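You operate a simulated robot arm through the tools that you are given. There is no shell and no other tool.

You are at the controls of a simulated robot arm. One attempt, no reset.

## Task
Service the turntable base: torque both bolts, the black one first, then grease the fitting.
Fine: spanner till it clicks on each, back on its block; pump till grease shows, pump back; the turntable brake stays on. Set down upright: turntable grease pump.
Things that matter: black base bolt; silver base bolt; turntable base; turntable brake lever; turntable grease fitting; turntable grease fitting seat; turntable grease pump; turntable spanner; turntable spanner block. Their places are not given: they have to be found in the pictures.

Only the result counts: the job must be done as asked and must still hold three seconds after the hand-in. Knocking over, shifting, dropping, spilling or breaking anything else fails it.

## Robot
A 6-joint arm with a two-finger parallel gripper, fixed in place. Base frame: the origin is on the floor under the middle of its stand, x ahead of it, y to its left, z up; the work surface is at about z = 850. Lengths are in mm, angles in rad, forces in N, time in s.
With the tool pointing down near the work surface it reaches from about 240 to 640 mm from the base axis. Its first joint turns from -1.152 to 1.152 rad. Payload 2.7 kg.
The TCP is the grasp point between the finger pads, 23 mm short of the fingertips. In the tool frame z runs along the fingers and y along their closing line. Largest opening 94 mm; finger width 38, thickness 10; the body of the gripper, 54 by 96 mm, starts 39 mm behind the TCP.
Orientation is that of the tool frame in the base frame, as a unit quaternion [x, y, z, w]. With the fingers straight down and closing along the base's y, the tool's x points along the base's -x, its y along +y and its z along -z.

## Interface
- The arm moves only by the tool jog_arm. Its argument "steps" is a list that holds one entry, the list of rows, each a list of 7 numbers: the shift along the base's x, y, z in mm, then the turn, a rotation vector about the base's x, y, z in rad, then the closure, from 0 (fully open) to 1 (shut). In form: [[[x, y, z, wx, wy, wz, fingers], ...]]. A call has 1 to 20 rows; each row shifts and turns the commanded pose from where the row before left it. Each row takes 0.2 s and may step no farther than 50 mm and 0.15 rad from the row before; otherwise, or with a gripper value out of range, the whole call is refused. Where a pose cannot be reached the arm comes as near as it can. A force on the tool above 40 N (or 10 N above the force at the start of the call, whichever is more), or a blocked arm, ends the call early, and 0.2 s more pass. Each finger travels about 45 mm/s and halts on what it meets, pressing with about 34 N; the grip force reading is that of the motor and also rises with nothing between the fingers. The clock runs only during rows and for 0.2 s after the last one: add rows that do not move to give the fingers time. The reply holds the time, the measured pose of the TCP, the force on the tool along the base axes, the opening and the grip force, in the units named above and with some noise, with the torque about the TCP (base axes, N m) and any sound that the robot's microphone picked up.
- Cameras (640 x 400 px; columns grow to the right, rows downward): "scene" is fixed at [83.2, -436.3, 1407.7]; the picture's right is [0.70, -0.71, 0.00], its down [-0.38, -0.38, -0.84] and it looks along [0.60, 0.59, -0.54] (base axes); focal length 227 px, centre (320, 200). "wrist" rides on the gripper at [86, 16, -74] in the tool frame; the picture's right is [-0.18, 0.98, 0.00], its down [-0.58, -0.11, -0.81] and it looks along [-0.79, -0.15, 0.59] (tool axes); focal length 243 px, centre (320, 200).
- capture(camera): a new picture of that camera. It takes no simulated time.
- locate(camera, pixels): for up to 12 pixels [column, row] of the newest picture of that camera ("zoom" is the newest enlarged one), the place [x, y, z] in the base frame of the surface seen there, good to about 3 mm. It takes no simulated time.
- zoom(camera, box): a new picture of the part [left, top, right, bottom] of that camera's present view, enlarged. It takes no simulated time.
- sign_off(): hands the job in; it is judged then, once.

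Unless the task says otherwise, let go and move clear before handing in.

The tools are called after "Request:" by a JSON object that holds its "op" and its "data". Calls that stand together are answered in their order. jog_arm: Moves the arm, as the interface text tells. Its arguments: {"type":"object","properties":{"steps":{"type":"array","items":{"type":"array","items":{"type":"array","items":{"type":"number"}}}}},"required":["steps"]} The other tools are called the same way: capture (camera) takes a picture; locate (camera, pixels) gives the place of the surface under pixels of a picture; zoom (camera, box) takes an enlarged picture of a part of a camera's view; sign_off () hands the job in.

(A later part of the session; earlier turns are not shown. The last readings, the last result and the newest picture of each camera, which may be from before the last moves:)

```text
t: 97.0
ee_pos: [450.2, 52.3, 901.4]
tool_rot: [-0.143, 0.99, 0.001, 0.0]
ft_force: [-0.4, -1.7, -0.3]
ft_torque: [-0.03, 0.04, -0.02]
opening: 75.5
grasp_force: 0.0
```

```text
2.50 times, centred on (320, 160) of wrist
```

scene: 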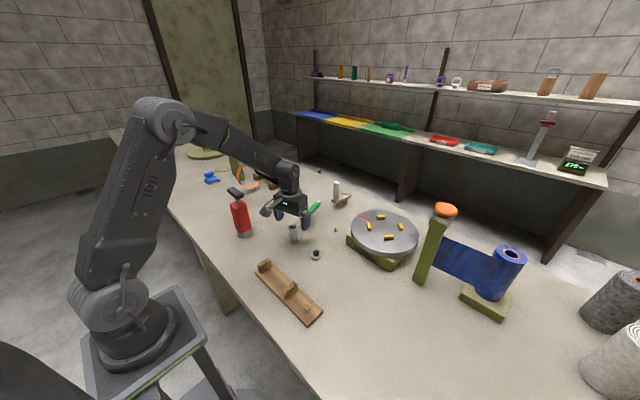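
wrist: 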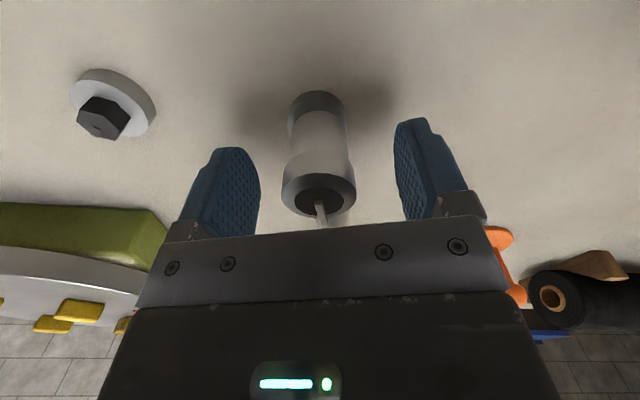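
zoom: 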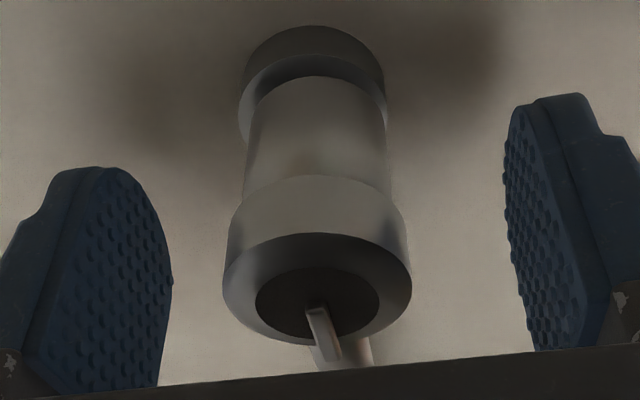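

Head centred within 1.6 mm. Small trim, then close and lift.

Request:
{"op": "jog_arm", "data": {"steps": [[[-1.3, -0.6, -0.8, 0, 0, 0, 0.4], [0, 0, 0, 0, 0, 0, 0.6], [0, 0, 0, 0, 0, 0, 1], [0, 0, 0, 0, 0, 0, 1], [0, 0, 0, 0, 0, 0, 1], [0, 0, 0, 0, 0, 0, 1]]]}}

Request:
{"op": "jog_arm", "data": {"steps": [[[0, 0, 2, 0, 0, 0, 1], [0, 0, 2, 0, 0, 0, 1], [0, 0, 2, 0, 0, 0, 1], [0, 0, 2, 0, 0, 0, 1], [0, 0, 10, 0, 0, 0, 1], [0, 0, 15, 0, 0, 0, 1], [0, 0, 20, 0, 0, 0, 1], [0, 0, 20, 0, 0, 0, 1], [0, 0, 12, 0, 0, 0, 1], [0, 0, 0, 0, 0, 0, 1]]]}}

Request:
{"op": "capture", "data": {"camera": "scene"}}

Request:
{"op": "capture", "data": {"camera": "wrist"}}

Request:
{"op": "zoom", "data": {"camera": "wrist", "box": [250, 80, 390, 240]}}

Request:
{"op": "zoom", "data": {"camera": "scene", "box": [255, 190, 355, 270]}}

```text
t: 98.4
ee_pos: [449.1, 50.4, 898.9]
tool_rot: [-0.144, 0.99, 0.0, 0.001]
ft_force: [-0.3, -0.4, -0.1]
ft_torque: [-0.01, -0.03, -0.02]
opening: 33.3
grasp_force: 34.2
```

```text
t: 100.6
ee_pos: [450.2, 50.7, 985.0]
tool_rot: [-0.144, 0.99, -0.001, 0.0]
ft_force: [0.2, 1.1, -2.4]
ft_torque: [-0.09, 0.19, -0.03]
opening: 33.2
grasp_force: 33.9
```

```text
taken
```

scene: 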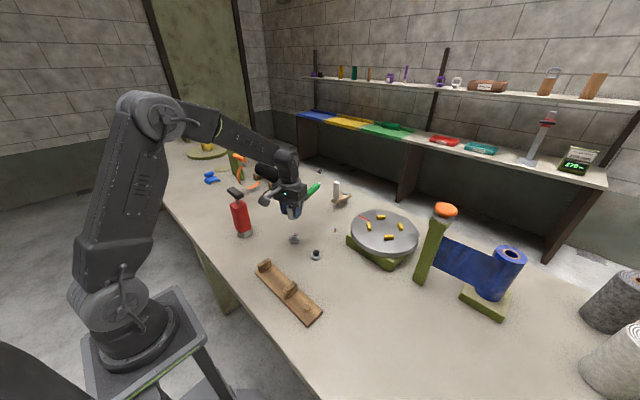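

```text
taken
```

wrist: 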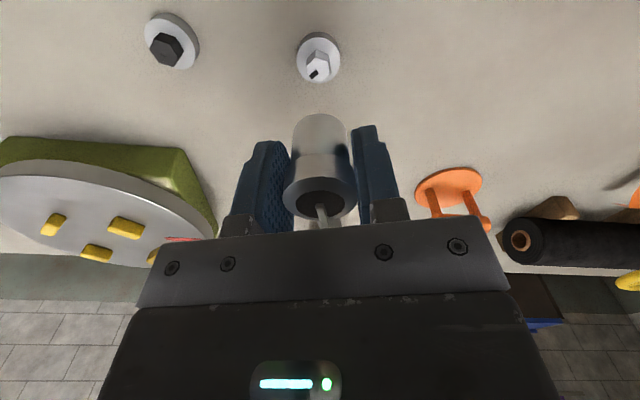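

```text
2.50 times, centred on (320, 160) of wrist
```

zoom: 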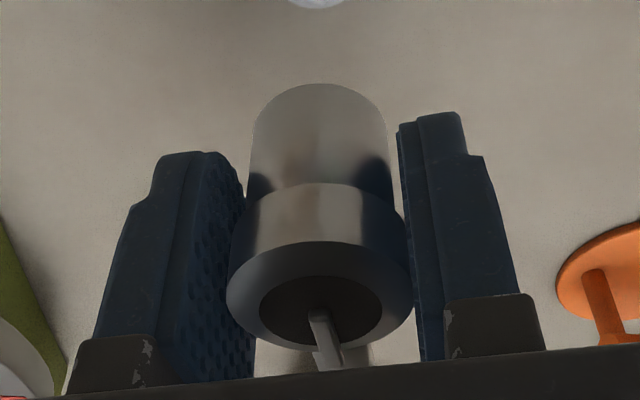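

```text
5.00 times, centred on (305, 230) of scene
```

zoom: 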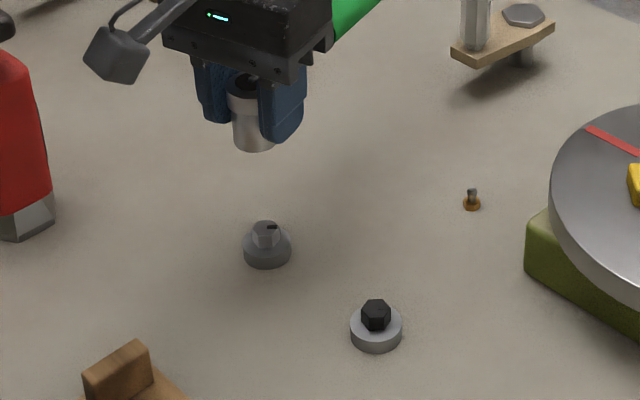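

Both bolts done; the spanner is held by its head again at z≈985. I'll carry it back toward the block: first −y, then rotate to θ=90° well away from the pump.

Request:
{"op": "jog_arm", "data": {"steps": [[[-4, -14, 0, 0, 0, 0, 1], [-9, -30, 0, 0, 0, 0, 1], [-10, -34, 0, 0, 0, 0, 1], [-10, -34, 0, 0, 0, 0, 1], [-10, -34, 0, 0, 0, 0, 1], [-7, -24, 0, 0, 0, 0, 1], [0, 0, 0, 0, 0, 0.05, 1], [-5, 0, 0, 0, 0, 0.1, 1], [-9, 0, 0, 0, 0, 0.11, 1], [-9, 0, 0, 0, 0, 0.12, 1], [-9, -1, 0, 0, 0, 0.12, 1], [-9, -3, 0, 0, 0, 0.12, 1], [-9, -4, 0, 0, 0, 0.12, 1], [-10, -4, 0, 0, 0, 0.12, 1], [-10, -4, 0, 0, 0, 0.12, 1], [-10, -5, 0, 0, 0, 0.12, 1], [-10, -3, 0, 0, 0, 0.11, 1], [-8, -2, 0, 0, 0, 0.0746, 1], [0, 0, 0, 0, 0, 0, 1], [0, 0, 0, 0, 0, 0, 1]]]}}

Request:
{"op": "capture", "data": {"camera": "scene"}}

Request:
{"op": "capture", "data": {"camera": "wrist"}}

Request:
{"op": "zoom", "data": {"camera": "scene", "box": [225, 210, 345, 330]}}

```text
t: 104.8
ee_pos: [301.1, -144.7, 986.1]
tool_rot: [0.708, -0.706, 0.0, 0.001]
ft_force: [1.3, -0.3, -2.9]
ft_torque: [-0.17, -0.03, -0.01]
opening: 33.1
grasp_force: 33.9
```

```text
taken
```

scene: 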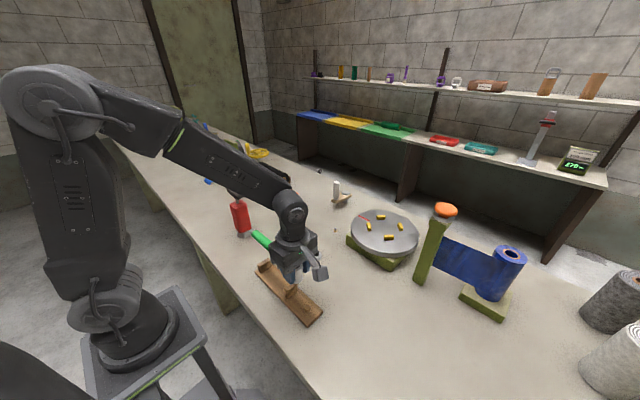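

```text
taken
```

wrist: 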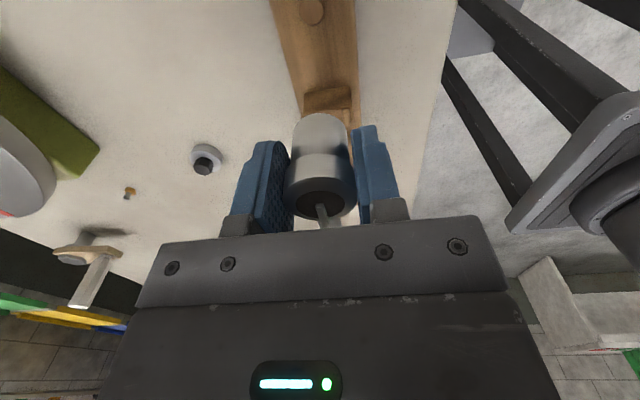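

```text
3.33 times, centred on (285, 270) of scene
```

zoom: 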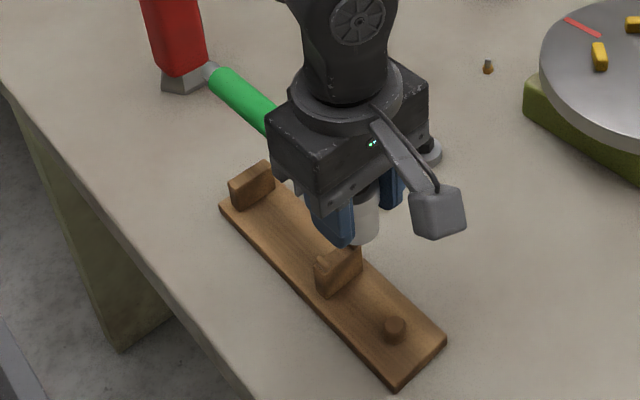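

The spanner is above the block at yaw 90°. I'll measure the handle's direction and the block's cradles precisely before lowering.

Request:
{"op": "locate", "data": {"camera": "scene", "pixels": [[249, 230], [253, 232], [256, 235], [260, 239], [264, 243], [258, 263], [263, 262], [266, 258], [286, 290], [291, 286], [294, 283], [308, 307]]}}

Request:
{"op": "zoom", "data": {"camera": "scene", "box": [240, 215, 290, 265]}}

Request:
{"op": "zoom", "data": {"camera": "wrist", "box": [250, 80, 390, 240]}}

```text
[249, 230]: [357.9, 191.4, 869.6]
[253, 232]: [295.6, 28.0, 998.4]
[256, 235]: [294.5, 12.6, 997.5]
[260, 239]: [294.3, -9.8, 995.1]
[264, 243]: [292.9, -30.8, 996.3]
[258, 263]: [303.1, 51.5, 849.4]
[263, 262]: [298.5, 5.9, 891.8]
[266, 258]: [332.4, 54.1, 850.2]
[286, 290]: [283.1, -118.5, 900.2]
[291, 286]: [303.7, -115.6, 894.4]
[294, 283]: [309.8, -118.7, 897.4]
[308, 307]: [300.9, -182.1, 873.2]
```

```text
8.00 times, centred on (265, 240) of scene
```

zoom: 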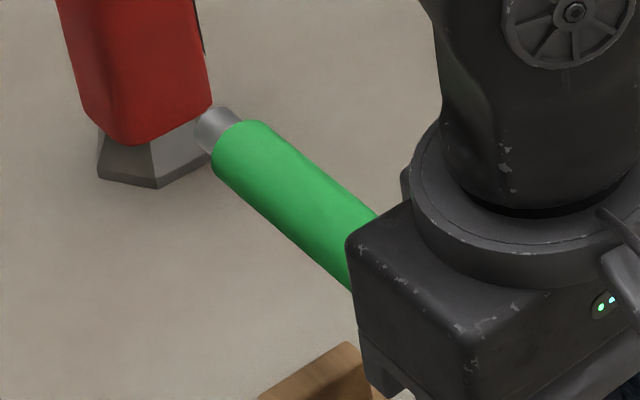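

```text
2.50 times, centred on (320, 160) of wrist
```

zoom: 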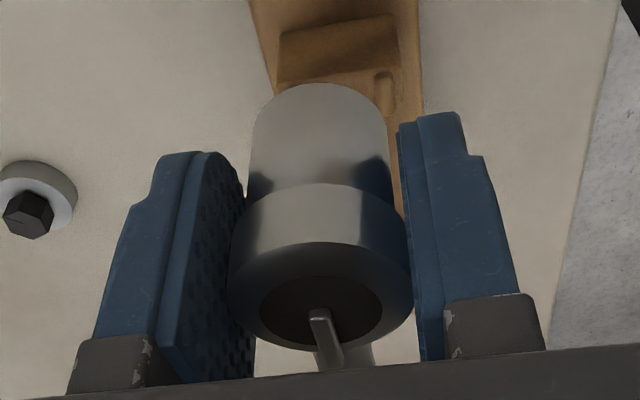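

The handle projects to θ≈90.7° with its axis at x≈300, matching the block. I'll lower to z≈930 with the peg about 36 mm ahead to measure the final offset.

Request:
{"op": "jog_arm", "data": {"steps": [[[0, 0, -15, 0, 0, 0, 1], [0, 0, -20, 0, 0, 0, 1], [0, 0, -12, 0, 0, 0, 1], [0, 0, -9, 0, 0, 0, 1], [0, 0, 0, 0, 0, 0, 1], [0, 0, 0, 0, 0, 0, 1]]]}}

Request:
{"op": "capture", "data": {"camera": "wrist"}}

Request:
{"op": "zoom", "data": {"camera": "wrist", "box": [264, 20, 360, 80]}}

Request:
{"op": "zoom", "data": {"camera": "wrist", "box": [250, 80, 390, 240]}}

Request:
{"op": "zoom", "data": {"camera": "scene", "box": [240, 225, 330, 325]}}

```text
t: 106.2
ee_pos: [300.9, -144.7, 929.0]
tool_rot: [0.708, -0.706, 0.001, 0.0]
ft_force: [-0.2, 0.7, -2.6]
ft_torque: [-0.19, 0.0, 0.03]
opening: 33.4
grasp_force: 34.0
```

```text
taken
```

wrist: 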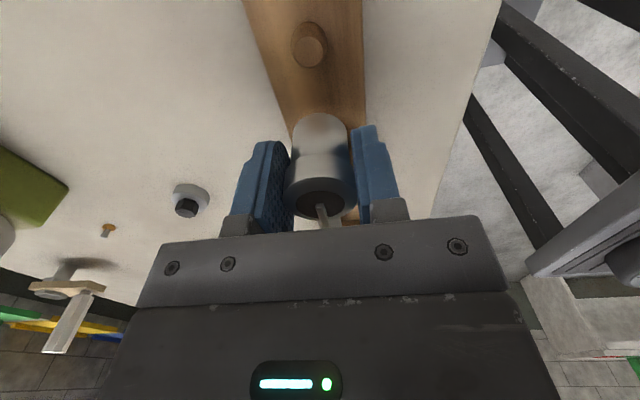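

```text
6.67 times, centred on (312, 50) of wrist
```

zoom: 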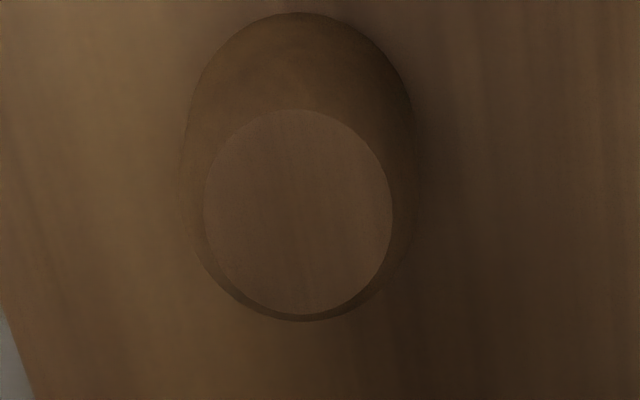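

```text
2.50 times, centred on (320, 160) of wrist
```

zoom: 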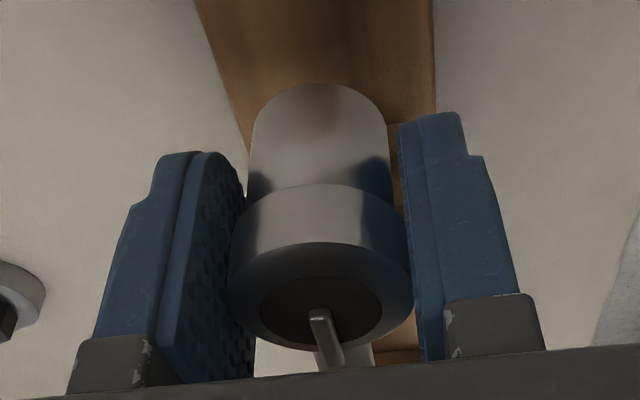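

```text
4.00 times, centred on (285, 275) of scene
```

zoom: 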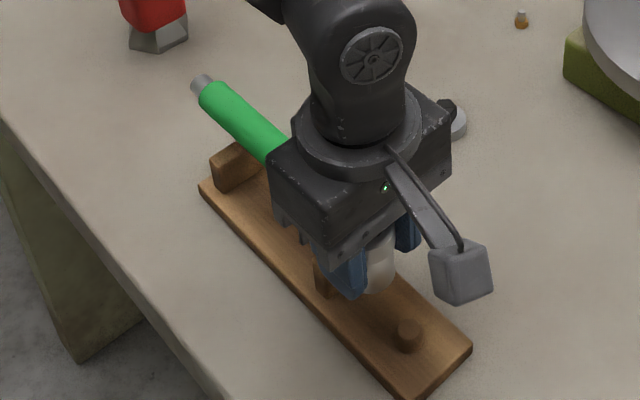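

The peg top is 35 mm ahead along tool x with under 1 mm sideways offset. I'll shift (−0.7,−35.2) over the peg and start lowering.

Request:
{"op": "jog_arm", "data": {"steps": [[[-0.2, -9, 0, 0, 0, 0, 1], [-0.2, -12, 0, 0, 0, 0, 1], [-0.2, -9, 0, 0, 0, 0, 1], [-0.1, -5.2, 0, 0, 0, 0, 1], [0, 0, 0, 0, 0, 0, 1], [0, 0, -4, 0, 0, 0, 1], [0, 0, -4, 0, 0, 0, 1], [0, 0, -3, 0, 0, 0, 1], [0, 0, 0, 0, 0, 0, 1]]]}}

Request:
{"op": "capture", "data": {"camera": "scene"}}

Request:
{"op": "zoom", "data": {"camera": "scene", "box": [240, 225, 340, 325]}}

```text
t: 108.2
ee_pos: [301.4, -181.2, 919.7]
tool_rot: [0.708, -0.706, 0.0, -0.001]
ft_force: [-1.0, 0.0, -3.0]
ft_torque: [-0.21, -0.03, 0.01]
opening: 33.2
grasp_force: 33.5
```

```text
taken
```

scene: 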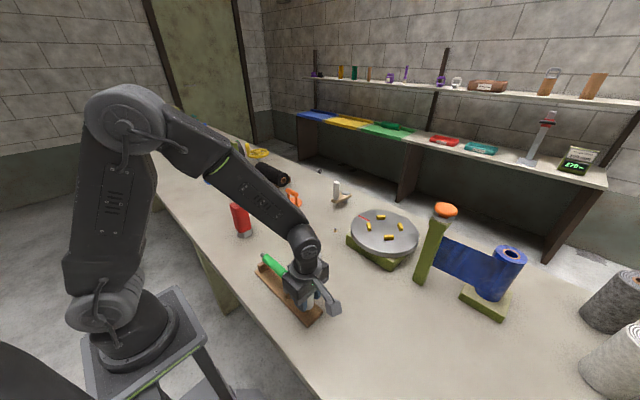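

```text
4.00 times, centred on (290, 275) of scene
```

zoom: 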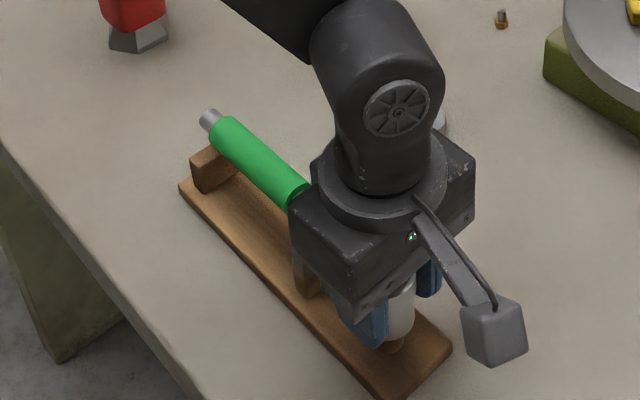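

The socket is over the peg and the handle over both cradles. Lowering further in small steps.

Request:
{"op": "jog_arm", "data": {"steps": [[[0, 0, -2, 0, 0, 0, 1], [0, 0, -2, 0, 0, 0, 1], [0, 0, -2, 0, 0, 0, 1], [0, 0, 0, 0, 0, 0, 1]]]}}

Request:
{"op": "jog_arm", "data": {"steps": [[[0, 0, -1.5, 0, 0, 0, 1], [0, 0, -1.5, 0, 0, 0, 1], [0, 0, -1.5, 0, 0, 0, 1], [0, 0, 0, 0, 0, 0, 1]]]}}

Request:
{"op": "jog_arm", "data": {"steps": [[[0, 0, -1, 0, 0, 0, 1], [0, 0, -1, 0, 0, 0, 1], [0, 0, -1, 0, 0, 0, 1], [0, 0, 0, 0, 0, 0, 1]]]}}

```text
t: 109.2
ee_pos: [300.7, -180.8, 911.0]
tool_rot: [0.708, -0.706, -0.001, 0.0]
ft_force: [0.3, 0.0, -2.4]
ft_torque: [-0.16, 0.0, 0.0]
opening: 33.3
grasp_force: 34.3
```

```text
t: 110.2
ee_pos: [302.0, -180.7, 907.5]
tool_rot: [0.708, -0.706, 0.0, 0.0]
ft_force: [-0.3, 0.4, -2.0]
ft_torque: [-0.21, -0.01, -0.01]
opening: 33.4
grasp_force: 33.7
```

```text
t: 111.2
ee_pos: [300.6, -179.7, 904.8]
tool_rot: [0.708, -0.706, -0.001, 0.0]
ft_force: [0.4, 0.4, -2.6]
ft_torque: [-0.17, 0.01, 0.02]
opening: 33.2
grasp_force: 33.9
```

Free down to z≈905. Continuing.

Request:
{"op": "jog_arm", "data": {"steps": [[[0, 0, -1, 0, 0, 0, 1], [0, 0, -1, 0, 0, 0, 1], [0, 0, 0, 0, 0, 0, 1]]]}}

Request:
{"op": "jog_arm", "data": {"steps": [[[0, 0, -1, 0, 0, 0, 1], [0, 0, -1, 0, 0, 0, 1], [0, 0, 0, 0, 0, 0, 1]]]}}

Request:
{"op": "capture", "data": {"camera": "scene"}}

Request:
{"op": "zoom", "data": {"camera": "scene", "box": [240, 235, 340, 325]}}

```text
t: 112.0
ee_pos: [301.3, -179.9, 902.1]
tool_rot: [0.708, -0.706, -0.001, 0.001]
ft_force: [-0.1, -0.1, -2.8]
ft_torque: [-0.19, -0.01, 0.03]
opening: 33.0
grasp_force: 34.2
```

```text
t: 112.8
ee_pos: [300.8, -179.6, 900.2]
tool_rot: [0.708, -0.706, -0.001, 0.0]
ft_force: [-0.5, 1.3, 2.4]
ft_torque: [0.69, -0.03, -0.01]
opening: 33.2
grasp_force: 34.4
```

```text
taken
```

scene: 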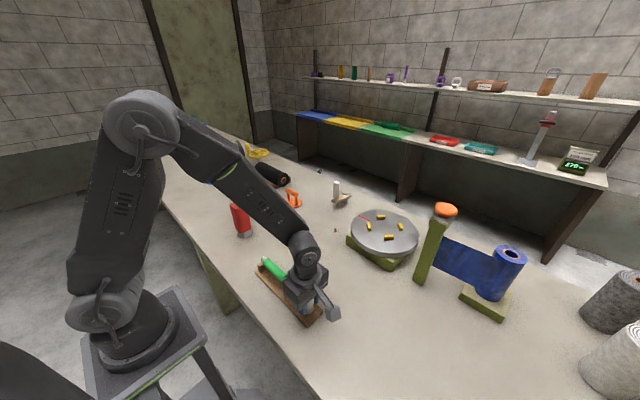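

```text
4.44 times, centred on (290, 280) of scene
```

zoom: 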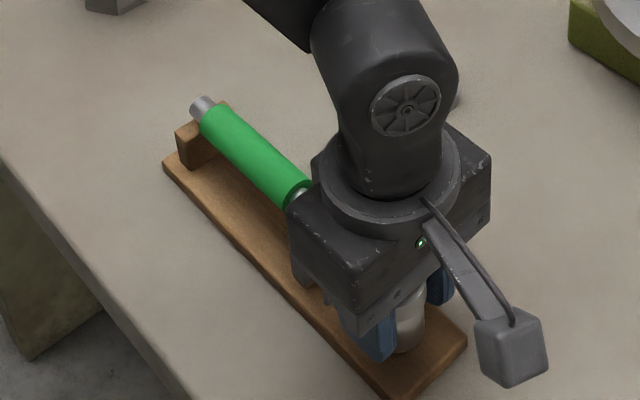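

Torque +0.7 N·m about x shows the handle end has touched the rear cradle. I'll lower slightly more so the head seats too.

Request:
{"op": "jog_arm", "data": {"steps": [[[0, 0, -0.6, 0, 0, 0, 1], [0, 0, 0, 0, 0, 0, 1]]]}}

Request:
{"op": "zoom", "data": {"camera": "wrist", "box": [250, 60, 390, 240]}}

```text
t: 113.4
ee_pos: [301.2, -179.9, 899.5]
tool_rot: [0.708, -0.706, 0.0, 0.0]
ft_force: [-2.2, 0.5, 5.2]
ft_torque: [0.03, 0.05, -0.07]
opening: 33.3
grasp_force: 34.2
```

```text
2.22 times, centred on (320, 150) of wrist
```

zoom: 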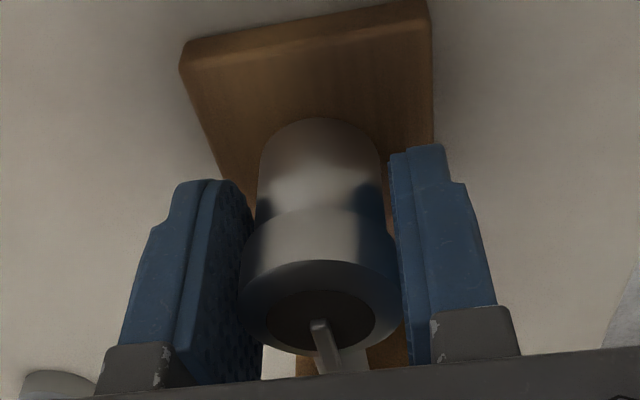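

The head is down on the plate (Fz +5, torque back to ~0). Releasing and rising straight up.

Request:
{"op": "jog_arm", "data": {"steps": [[[0, 0, 0.3, 0, 0, 0, 1], [0, 0, 0, 0, 0, 0, 0.9], [0, 0, 0, 0, 0, 0, 0.6], [0, 0, 0, 0, 0, 0, 0.3], [0, 0, 0, 0, 0, 0, 0.2], [0, 0, 0, 0, 0, 0, 0.2], [0, 0, 10, 0, 0, 0, 0.2], [0, 0, 30, 0, 0, 0, 0.2], [0, 0, 40, 0, 0, 0, 0.1], [0, 0, 40, 0, 0, 0, 0], [0, 0, 40, 0, 0, 0, 0], [0, 0, 0, 0, 0, 0, 0]]]}}

Request:
{"op": "capture", "data": {"camera": "scene"}}

Request:
{"op": "zoom", "data": {"camera": "scene", "box": [250, 245, 330, 325]}}

Request:
{"op": "capture", "data": {"camera": "wrist"}}

```text
t: 116.0
ee_pos: [299.2, -182.1, 1060.1]
tool_rot: [0.708, -0.706, 0.0, 0.0]
ft_force: [0.9, 0.5, 0.0]
ft_torque: [0.0, 0.01, 0.01]
opening: 94.1
grasp_force: 0.1
```

```text
taken
```

scene: 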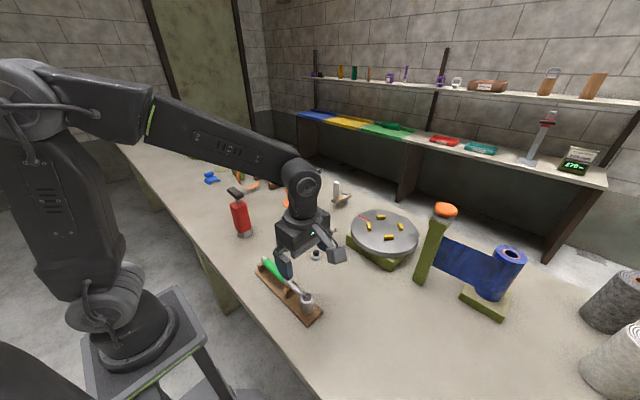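

```text
5.00 times, centred on (290, 285) of scene
```

zoom: 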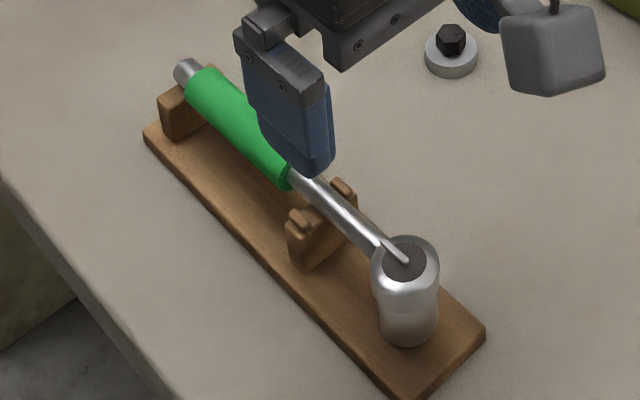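

```text
taken
```

wrist: 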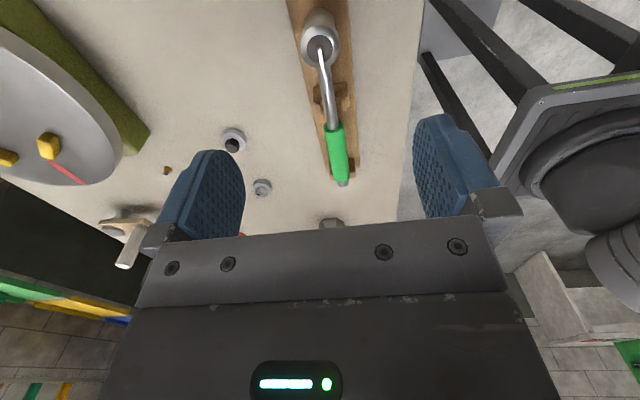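

The spanner is back on its block just as it started, pin down. Now the pump: I'll zoom and locate its parts in the scene view.

Request:
{"op": "zoom", "data": {"camera": "scene", "box": [222, 180, 262, 245]}}

Request:
{"op": "locate", "data": {"camera": "zoom", "pixels": [[265, 55], [300, 80], [335, 105], [300, 120], [270, 160], [330, 150], [300, 200], [310, 260], [330, 310], [320, 345], [350, 200], [300, 140]]}}

```text
6.15 times, centred on (242, 212) of scene
```

zoom: 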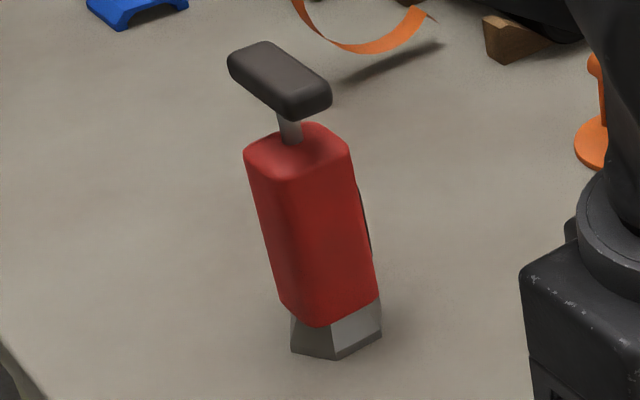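

```text
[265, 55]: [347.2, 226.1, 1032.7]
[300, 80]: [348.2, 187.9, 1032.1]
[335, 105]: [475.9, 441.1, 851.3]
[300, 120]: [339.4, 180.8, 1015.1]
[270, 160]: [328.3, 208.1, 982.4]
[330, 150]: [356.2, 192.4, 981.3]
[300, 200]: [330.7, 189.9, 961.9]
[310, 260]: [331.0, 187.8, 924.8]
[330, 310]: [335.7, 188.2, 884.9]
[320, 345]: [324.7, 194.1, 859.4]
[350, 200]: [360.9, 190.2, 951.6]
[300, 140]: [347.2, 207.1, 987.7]
```

The pump's axis is near (347,207), with a T-bar handle along y at z≈1015–1040 on a short rod. I'll move the wrist camera in front of it for a closer look.

Request:
{"op": "jog_arm", "data": {"steps": [[[5, 30, 20, 0, 0, 0, 0], [8, 40, 20, 0, 0, 0, 0], [8, 40, 0, 0, 0, 0, 0], [8, 40, 0, 0, 0, 0, 0], [8, 40, 0, 0, 0, 0, 0], [8, 30, 0, 0, 0, 0, 0], [0, 0, 0, 0, 0, 0, 0], [0, 0, 0, 0, 0, 0, 0]]]}}

Request:
{"op": "capture", "data": {"camera": "wrist"}}

Request:
{"op": "zoom", "data": {"camera": "wrist", "box": [240, 60, 420, 235]}}

Request:
{"op": "capture", "data": {"camera": "scene"}}

```text
t: 117.8
ee_pos: [344.8, 42.2, 1099.7]
tool_rot: [0.708, -0.707, 0.0, 0.0]
ft_force: [0.0, 0.0, 0.1]
ft_torque: [-0.02, 0.01, 0.0]
opening: 93.9
grasp_force: 0.1
```

```text
taken
```

wrist: 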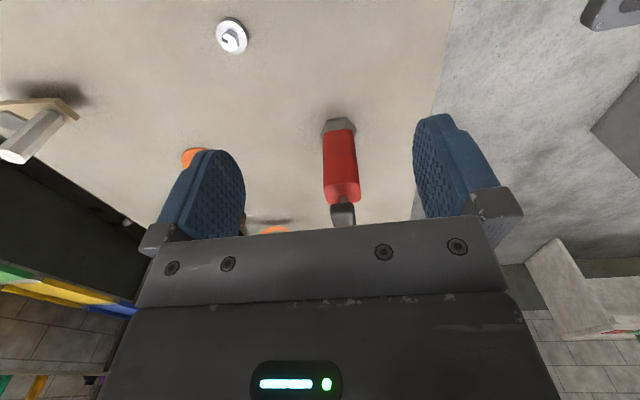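

```text
2.29 times, centred on (330, 148) of wrist
```

zoom: 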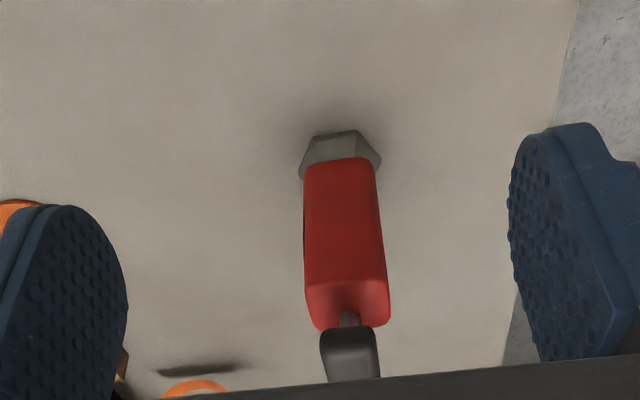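

```text
taken
```

scene: 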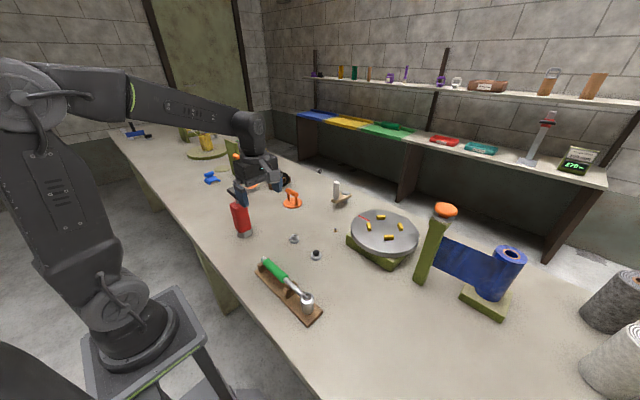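

From this side the pump base is centred near x≈346, y≈203. I'll go higher and closer so the T-bar can be seen from above between the fingers.

Request:
{"op": "jog_arm", "data": {"steps": [[[0, 30, 20, 0, 0, 0, 0], [0, 40, 20, 0, 0, 0, 0], [0, 30, 0, 0, 0, 0, 0], [0, 0, 0, 0, 0, 0, 0], [0, 0, 0, 0, 0, 0, 0]]]}}

Request:
{"op": "capture", "data": {"camera": "wrist"}}

Request:
{"op": "zoom", "data": {"camera": "wrist", "box": [260, 60, 420, 230]}}

Request:
{"op": "locate", "data": {"camera": "wrist", "pixels": [[335, 140], [335, 155], [335, 170], [325, 155], [345, 155], [335, 120], [335, 180], [335, 190]]}}

```text
t: 119.0
ee_pos: [345.6, 140.5, 1138.7]
tool_rot: [0.709, -0.705, 0.001, -0.001]
ft_force: [0.3, 0.6, -0.8]
ft_torque: [-0.02, -0.02, 0.02]
opening: 94.1
grasp_force: 0.2
```

```text
taken
```

wrist: 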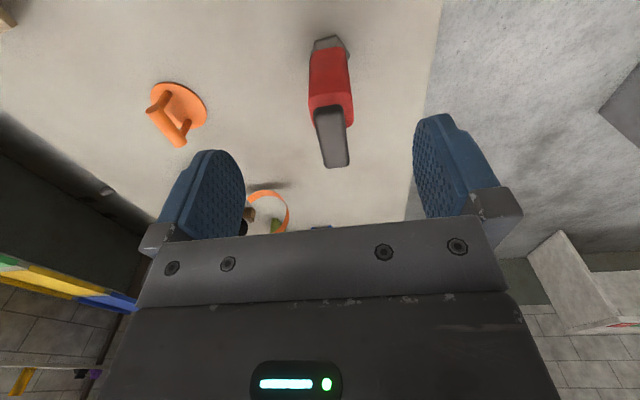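

```text
2.35 times, centred on (340, 145) of wrist
```

zoom: 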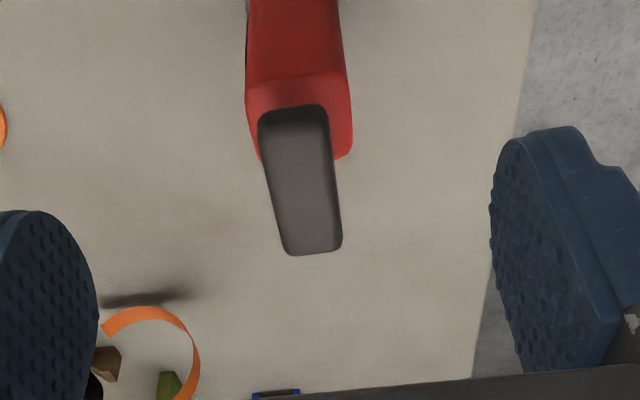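

```text
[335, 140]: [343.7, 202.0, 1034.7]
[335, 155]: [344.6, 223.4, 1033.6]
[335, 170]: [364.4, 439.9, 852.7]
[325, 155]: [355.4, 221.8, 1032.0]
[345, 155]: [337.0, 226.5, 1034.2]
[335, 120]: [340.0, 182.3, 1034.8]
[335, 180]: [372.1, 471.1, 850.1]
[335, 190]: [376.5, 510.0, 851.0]
```

The T-bar measures about 25 × 71 mm, centred at (345,203), top z≈1034, along y. Before picking the pump up, I'll take a close look at the fitting from above.

Request:
{"op": "jog_arm", "data": {"steps": [[[30, -10, 0, 0, 0, 0, 0], [40, -16, 0, 0, 0, 0, 0], [40, -20, 0, 0, 0, 0, 0], [40, -20, 0, 0, 0, 0, 0], [40, -20, -20, 0, 0, 0, 0], [30, -20, -40, 0, 0, 0, 0], [22, -14, -40, 0, 0, 0, 0], [0, 0, -40, 0, 0, 0, 0], [0, 0, -40, 0, 0, 0, 0], [0, 0, 0, 0, 0, 0, 0], [0, 0, 0, 0, 0, 0, 0]]]}}

Request:
{"op": "capture", "data": {"camera": "wrist"}}

Request:
{"op": "capture", "data": {"camera": "scene"}}

```text
refused: row 6 steps farther than a row can; nothing moved
```

```text
taken
```

wrist: 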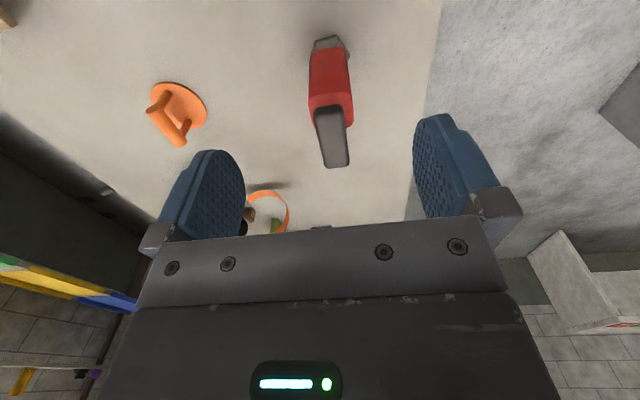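

```text
taken
```

scene: 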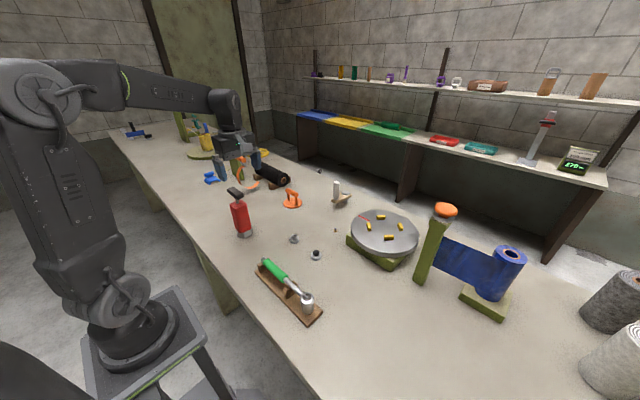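

The call was refused because one row was longer than 50 mm; nothing moved. I'll redo it with shorter rows.

Request:
{"op": "jog_arm", "data": {"steps": [[[30, -10, 0, 0, 0, 0, 0], [40, -16, 0, 0, 0, 0, 0], [40, -20, 0, 0, 0, 0, 0], [40, -20, 0, 0, 0, 0, 0], [40, -20, -10, 0, 0, 0, 0], [30, -20, -30, 0, 0, 0, 0], [22, -14, -40, 0, 0, 0, 0], [0, 0, -40, 0, 0, 0, 0], [0, 0, -40, 0, 0, 0, 0], [0, 0, -25, 0, 0, 0, 0], [0, 0, 0, 0, 0, 0, 0], [0, 0, 0, 0, 0, 0, 0]]]}}

Request:
{"op": "capture", "data": {"camera": "wrist"}}

Request:
{"op": "capture", "data": {"camera": "scene"}}

```text
t: 121.6
ee_pos: [589.8, 20.1, 953.9]
tool_rot: [0.709, -0.706, 0.0, 0.0]
ft_force: [-0.6, -0.5, -0.3]
ft_torque: [0.0, 0.0, -0.01]
opening: 94.0
grasp_force: 0.1
```

```text
taken
```

wrist: 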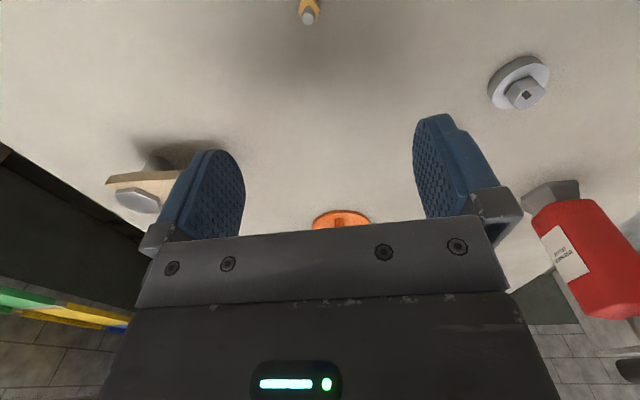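

```text
taken
```

scene: 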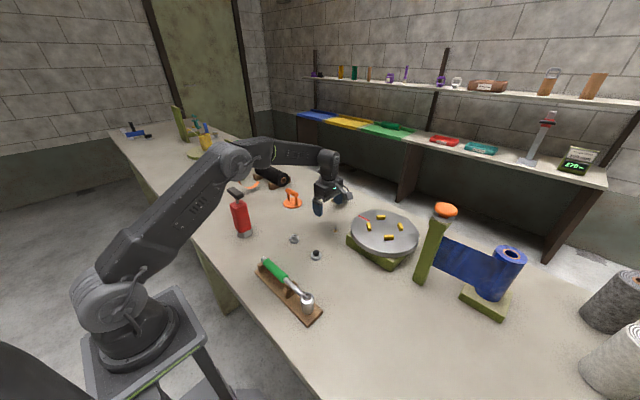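

The fitting is at wrist (308,12). The brake lever at left is ~50 mm beyond the finger, so I'll keep away from it. I'll shift toward −y a bit to bring the fitting into view and zoom.

Request:
{"op": "jog_arm", "data": {"steps": [[[-4, -14, 0, 0, 0, 0, 0], [0, 0, 0, 0, 0, 0, 0], [0, 0, 0, 0, 0, 0, 0]]]}}

Request:
{"op": "capture", "data": {"camera": "wrist"}}

Request:
{"op": "zoom", "data": {"camera": "wrist", "box": [280, 0, 344, 50]}}

Request:
{"op": "locate", "data": {"camera": "zoom", "pixels": [[320, 200], [300, 200], [340, 200], [320, 150], [320, 100], [320, 250], [320, 300], [100, 200]]}}

Request:
{"op": "zoom", "data": {"camera": "scene", "box": [320, 215, 352, 240]}}

```text
t: 122.4
ee_pos: [585.5, 4.7, 954.8]
tool_rot: [0.708, -0.706, 0.0, 0.0]
ft_force: [0.6, 0.0, 0.7]
ft_torque: [-0.01, -0.02, -0.01]
opening: 94.2
grasp_force: 0.1
```

```text
taken
```

wrist: 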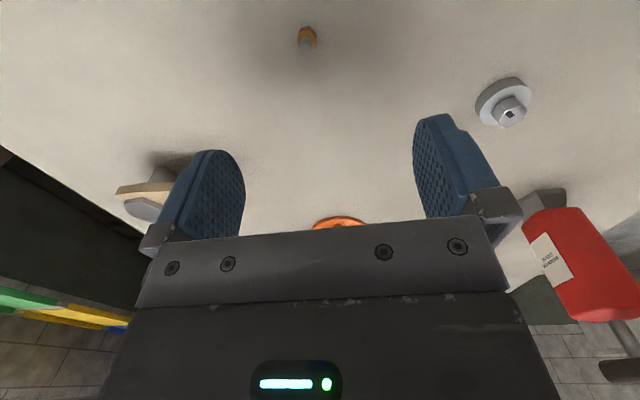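

```text
8.00 times, centred on (312, 25) of wrist
```

zoom: 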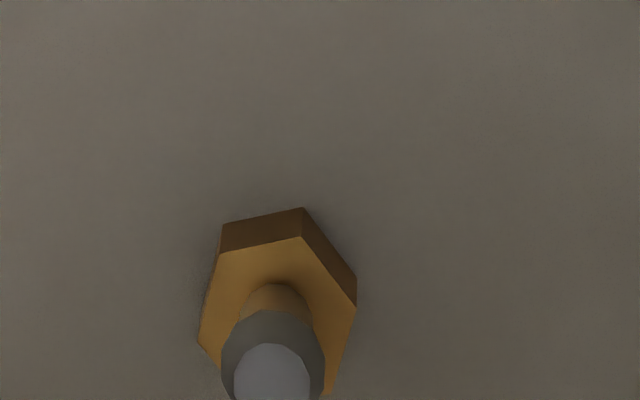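

```text
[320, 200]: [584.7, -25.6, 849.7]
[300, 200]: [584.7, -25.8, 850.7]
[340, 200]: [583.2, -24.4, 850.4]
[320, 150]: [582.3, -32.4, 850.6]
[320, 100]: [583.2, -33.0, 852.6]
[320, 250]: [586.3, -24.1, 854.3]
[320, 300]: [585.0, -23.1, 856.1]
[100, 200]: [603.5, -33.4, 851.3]
```

```text
16.00 times, centred on (336, 228) of scene
```

zoom: 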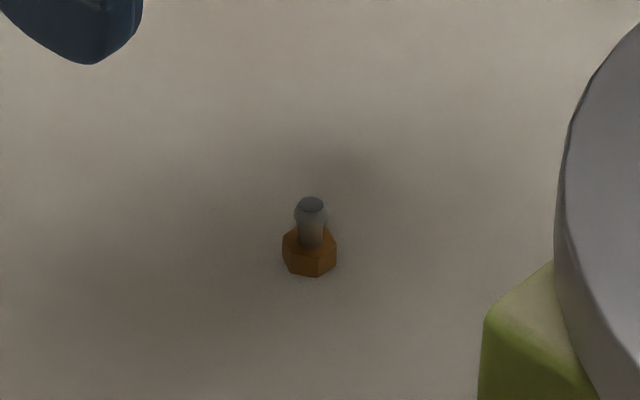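

The fitting's axis measures (589.8,-19.8), about 16 mm tall with a hex foot. Now I'll go back above the pump at a safe height.

Request:
{"op": "jog_arm", "data": {"steps": [[[0, 0, 45, 0, 0, 0, 0], [-10, 8, 45, 0, 0, 0, 0], [-15, 12, 45, 0, 0, 0, 0], [-20, 20, 35, 0, 0, 0, 0], [-35, 25, 14, 0, 0, 0, 0], [-38, 32, 0, 0, 0, 0, 0], [-38, 32, 0, 0, 0, 0, 0], [-38, 32, 0, 0, 0, 0, 0], [-30, 25, 0, 0, 0, 0, 0], [-16.5, 12, 0, 0, 0, -0.017, 0], [0, 0, 0, 0, 0, 0, 0], [0, 0, 0, 0, 0, 0, 0]]]}}

Request:
{"op": "capture", "data": {"camera": "wrist"}}

Request:
{"op": "zoom", "data": {"camera": "wrist", "box": [250, 20, 400, 230]}}

```text
t: 125.0
ee_pos: [341.0, 202.6, 1139.3]
tool_rot: [-0.702, 0.712, 0.0, 0.0]
ft_force: [0.1, 0.2, 0.1]
ft_torque: [0.0, -0.03, 0.01]
opening: 93.9
grasp_force: 0.1
```

```text
taken
```

wrist: 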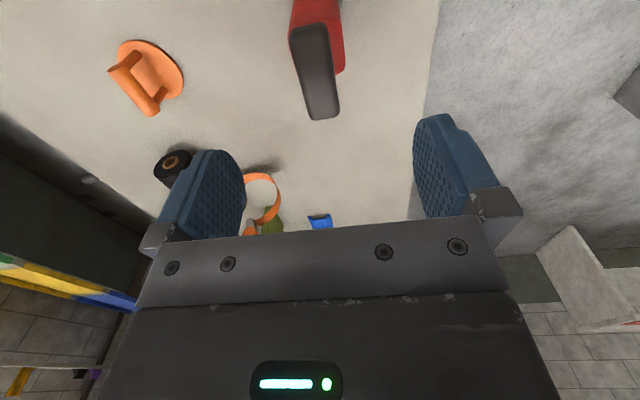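

```text
1.90 times, centred on (325, 125) of wrist
```

zoom: 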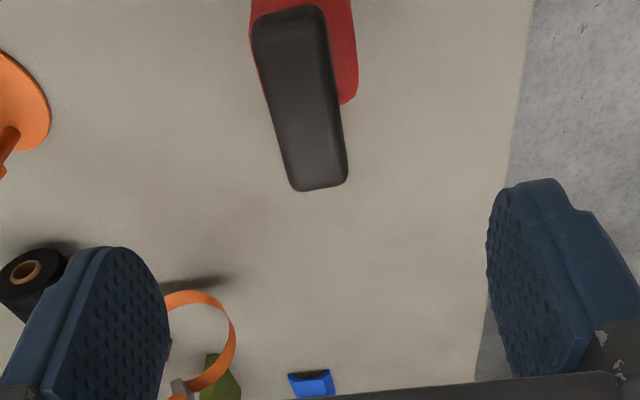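

The bar centre is 2.9 mm in +x and 3.9 mm in +y from the TCP. I'll correct, then descend so the finger tips end just below the bar.

Request:
{"op": "jog_arm", "data": {"steps": [[[2.9, 3.9, 0, 0, 0, 0, 0], [0, 0, -30, 0, 0, 0, 0], [0, 0, -30, 0, 0, 0, 0], [0, 0, -25, 0, 0, 0, 0], [0, 0, -12, 0, 0, 0, 0], [0, 0, -8, 0, 0, 0, 0], [0, 0, 0, 0, 0, 0, 0], [0, 0, 0, 0, 0, 0, 0]]]}}

Request:
{"op": "capture", "data": {"camera": "wrist"}}

Request:
{"op": "capture", "data": {"camera": "scene"}}

Request:
{"op": "zoom", "data": {"camera": "scene", "box": [205, 150, 285, 245]}}

```text
t: 126.8
ee_pos: [345.9, 206.7, 1033.1]
tool_rot: [-0.702, 0.712, 0.0, 0.0]
ft_force: [0.0, 0.8, 0.2]
ft_torque: [0.02, 0.01, -0.02]
opening: 94.0
grasp_force: 0.0
```

```text
taken
```

wrist: 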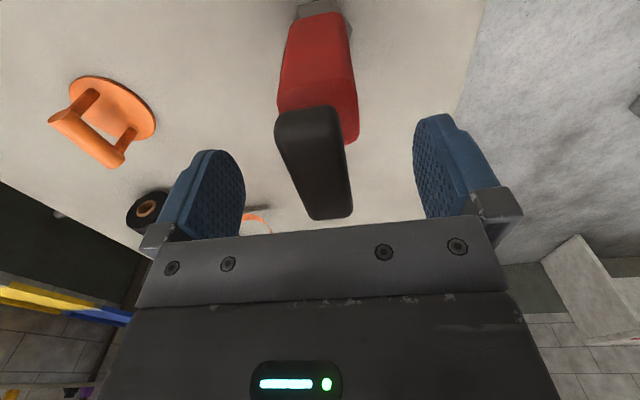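

```text
taken
```

scene: 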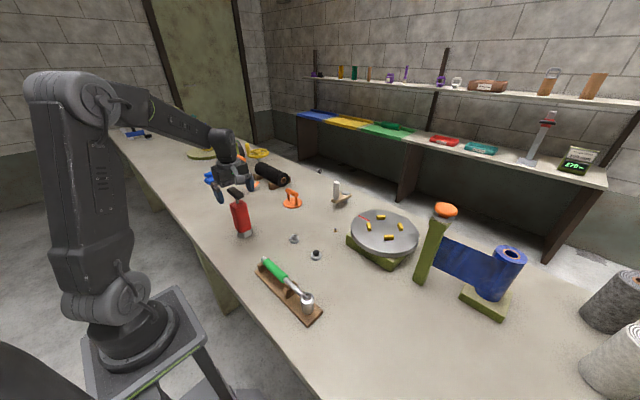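

```text
4.21 times, centred on (245, 198) of scene
```

zoom: 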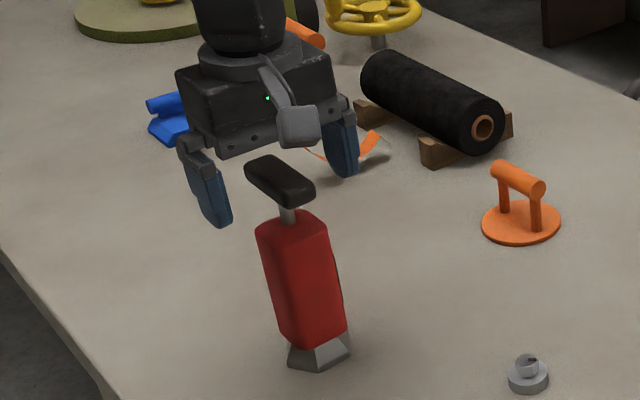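

The bar lies between the open fingers (rows 110–220) with clearance each side. I'll shift 3 mm toward −y for balance and close on it.

Request:
{"op": "jog_arm", "data": {"steps": [[[0, -3, 1, 0, 0, 0, 0], [0, 0, 0, 0, 0, 0, 0.4], [0, 0, 0, 0, 0, 0, 0.6], [0, 0, 0, 0, 0, 0, 1], [0, 0, 0, 0, 0, 0, 1], [0, 0, 0, 0, 0, 0, 1], [0, 0, 0, 0, 0, 0, 1]]]}}

Request:
{"op": "capture", "data": {"camera": "wrist"}}

Request:
{"op": "zoom", "data": {"camera": "scene", "box": [205, 150, 285, 245]}}

```text
t: 128.4
ee_pos: [348.4, 204.6, 1035.0]
tool_rot: [-0.702, 0.712, 0.0, 0.0]
ft_force: [-0.4, -0.3, 0.9]
ft_torque: [-0.04, -0.01, 0.03]
opening: 27.2
grasp_force: 34.0
```

```text
taken
```

wrist: 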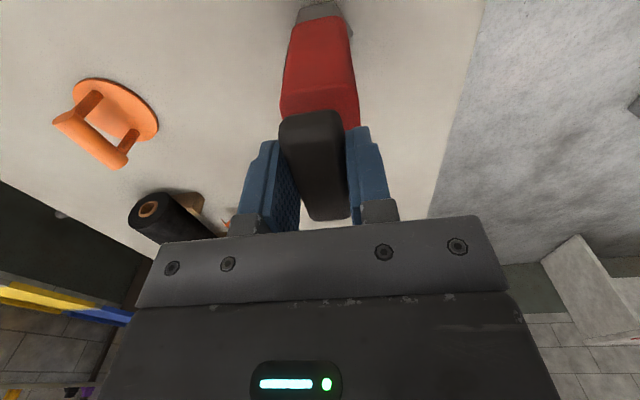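

```text
4.21 times, centred on (245, 198) of scene
```

zoom: 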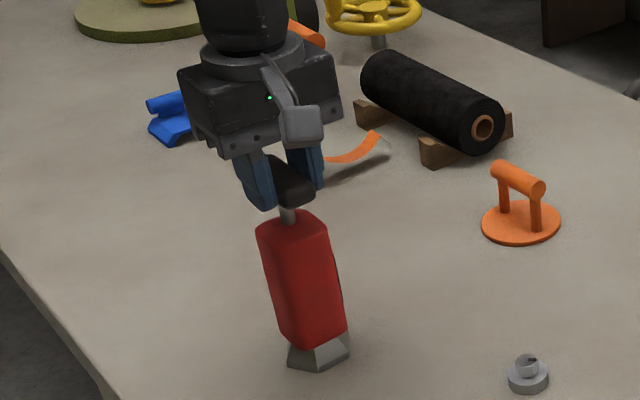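

The bar is gripped at 27 mm. I'll lift slowly and watch the load.

Request:
{"op": "jog_arm", "data": {"steps": [[[0, 0, 2, 0, 0, 0, 1], [0, 0, 2, 0, 0, 0, 1], [0, 0, 2, 0, 0, 0, 1], [0, 0, 2, 0, 0, 0, 1], [0, 0, 2, 0, 0, 0, 1], [0, 0, 0, 0, 0, 0, 1]]]}}

Request:
{"op": "zoom", "data": {"camera": "scene", "box": [205, 150, 285, 245]}}

```text
t: 129.8
ee_pos: [346.5, 204.7, 1044.3]
tool_rot: [-0.703, 0.712, 0.0, 0.0]
ft_force: [-0.4, 0.2, -4.3]
ft_torque: [-0.03, -0.01, -0.02]
opening: 27.0
grasp_force: 33.6
```

```text
4.21 times, centred on (245, 198) of scene
```

zoom: 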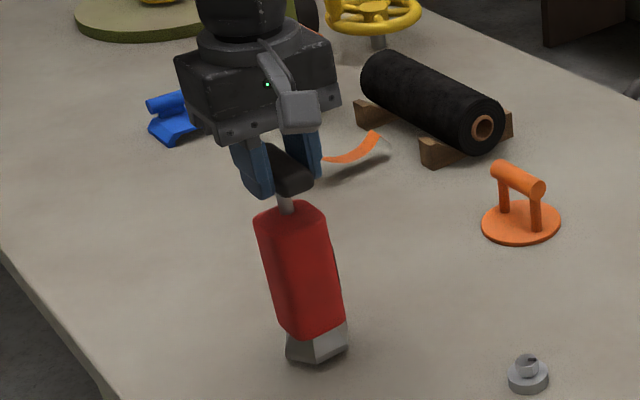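

The whole pump came up with a balanced 4.3 N load. I'll raise it to clear the bolts and travel toward the fitting.

Request:
{"op": "jog_arm", "data": {"steps": [[[0, 0, 8, 0, 0, 0, 1], [0, 0, 14, 0, 0, 0, 1], [0, 0, 18, 0, 0, 0, 1], [0, 0, 14, 0, 0, 0, 1], [0, 0, 6, 0, 0, 0, 1], [0, 0, 0, 0, 0, 0, 1]]]}}

Request:
{"op": "jog_arm", "data": {"steps": [[[6, -5, 0, 0, 0, 0, 1], [14, -13, 0, 0, 0, 0, 1], [20, -18, 0, 0, 0, 0, 1], [22, -20, 0, 0, 0, 0, 1], [22, -20, 0, 0, 0, 0, 1], [22, -20, 0, 0, 0, 0, 1], [22, -20, 0, 0, 0, 0, 1], [22, -20, 0, 0, 0, 0, 1], [20, -18, 0, 0, 0, 0, 1], [14, -12, 0, 0, 0, 0, 1], [6, -6, 0, 0, 0, 0, 1], [0, 0, 0, 0, 0, 0, 1], [0, 0, 0, 0, 0, 0, 1]]]}}

Request:
{"op": "capture", "data": {"camera": "scene"}}

Request:
{"op": "capture", "data": {"camera": "wrist"}}

```text
t: 131.2
ee_pos: [347.2, 205.7, 1105.7]
tool_rot: [-0.702, 0.712, 0.0, 0.0]
ft_force: [0.2, -0.3, -4.7]
ft_torque: [-0.05, 0.0, 0.02]
opening: 27.2
grasp_force: 34.3
```

```text
t: 134.0
ee_pos: [536.4, 34.4, 1106.3]
tool_rot: [-0.702, 0.712, 0.0, 0.0]
ft_force: [-0.1, -0.7, -3.9]
ft_torque: [-0.04, 0.0, -0.03]
opening: 27.3
grasp_force: 33.9
```

```text
taken
```

scene: 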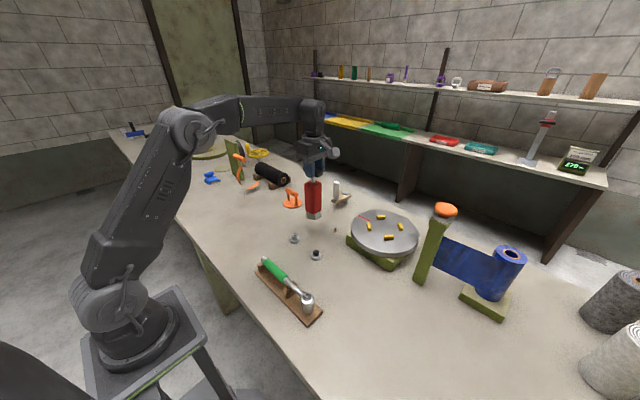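

```text
taken
```

wrist: 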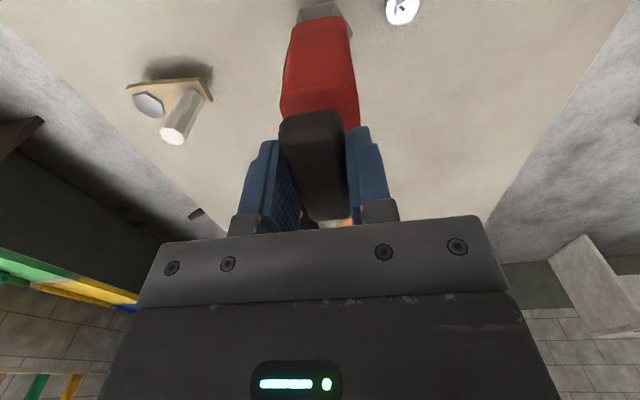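

The pump hangs straight at z≈1106, now at (536,34). I'll zoom on its lower end in the wrist view to find its axis relative to the TCP.

Request:
{"op": "zoom", "data": {"camera": "wrist", "box": [260, 0, 380, 75]}}

Request:
{"op": "zoom", "data": {"camera": "wrist", "box": [250, 60, 390, 230]}}

Request:
{"op": "zoom", "data": {"camera": "scene", "box": [290, 140, 350, 240]}}

```text
5.33 times, centred on (320, 38) of wrist
```

zoom: 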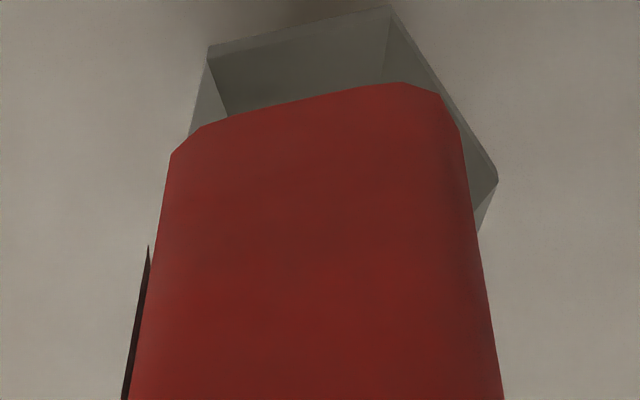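

```text
2.35 times, centred on (320, 145) of wrist
```

zoom: 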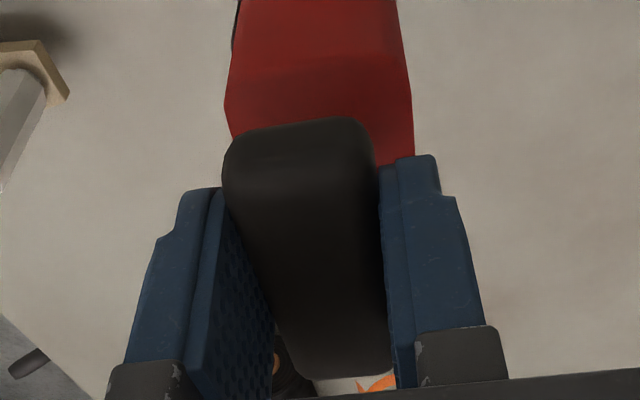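

```text
4.00 times, centred on (320, 190) of scene
```

zoom: 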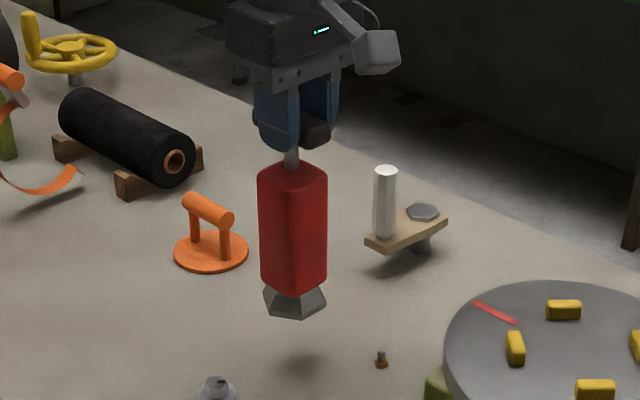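

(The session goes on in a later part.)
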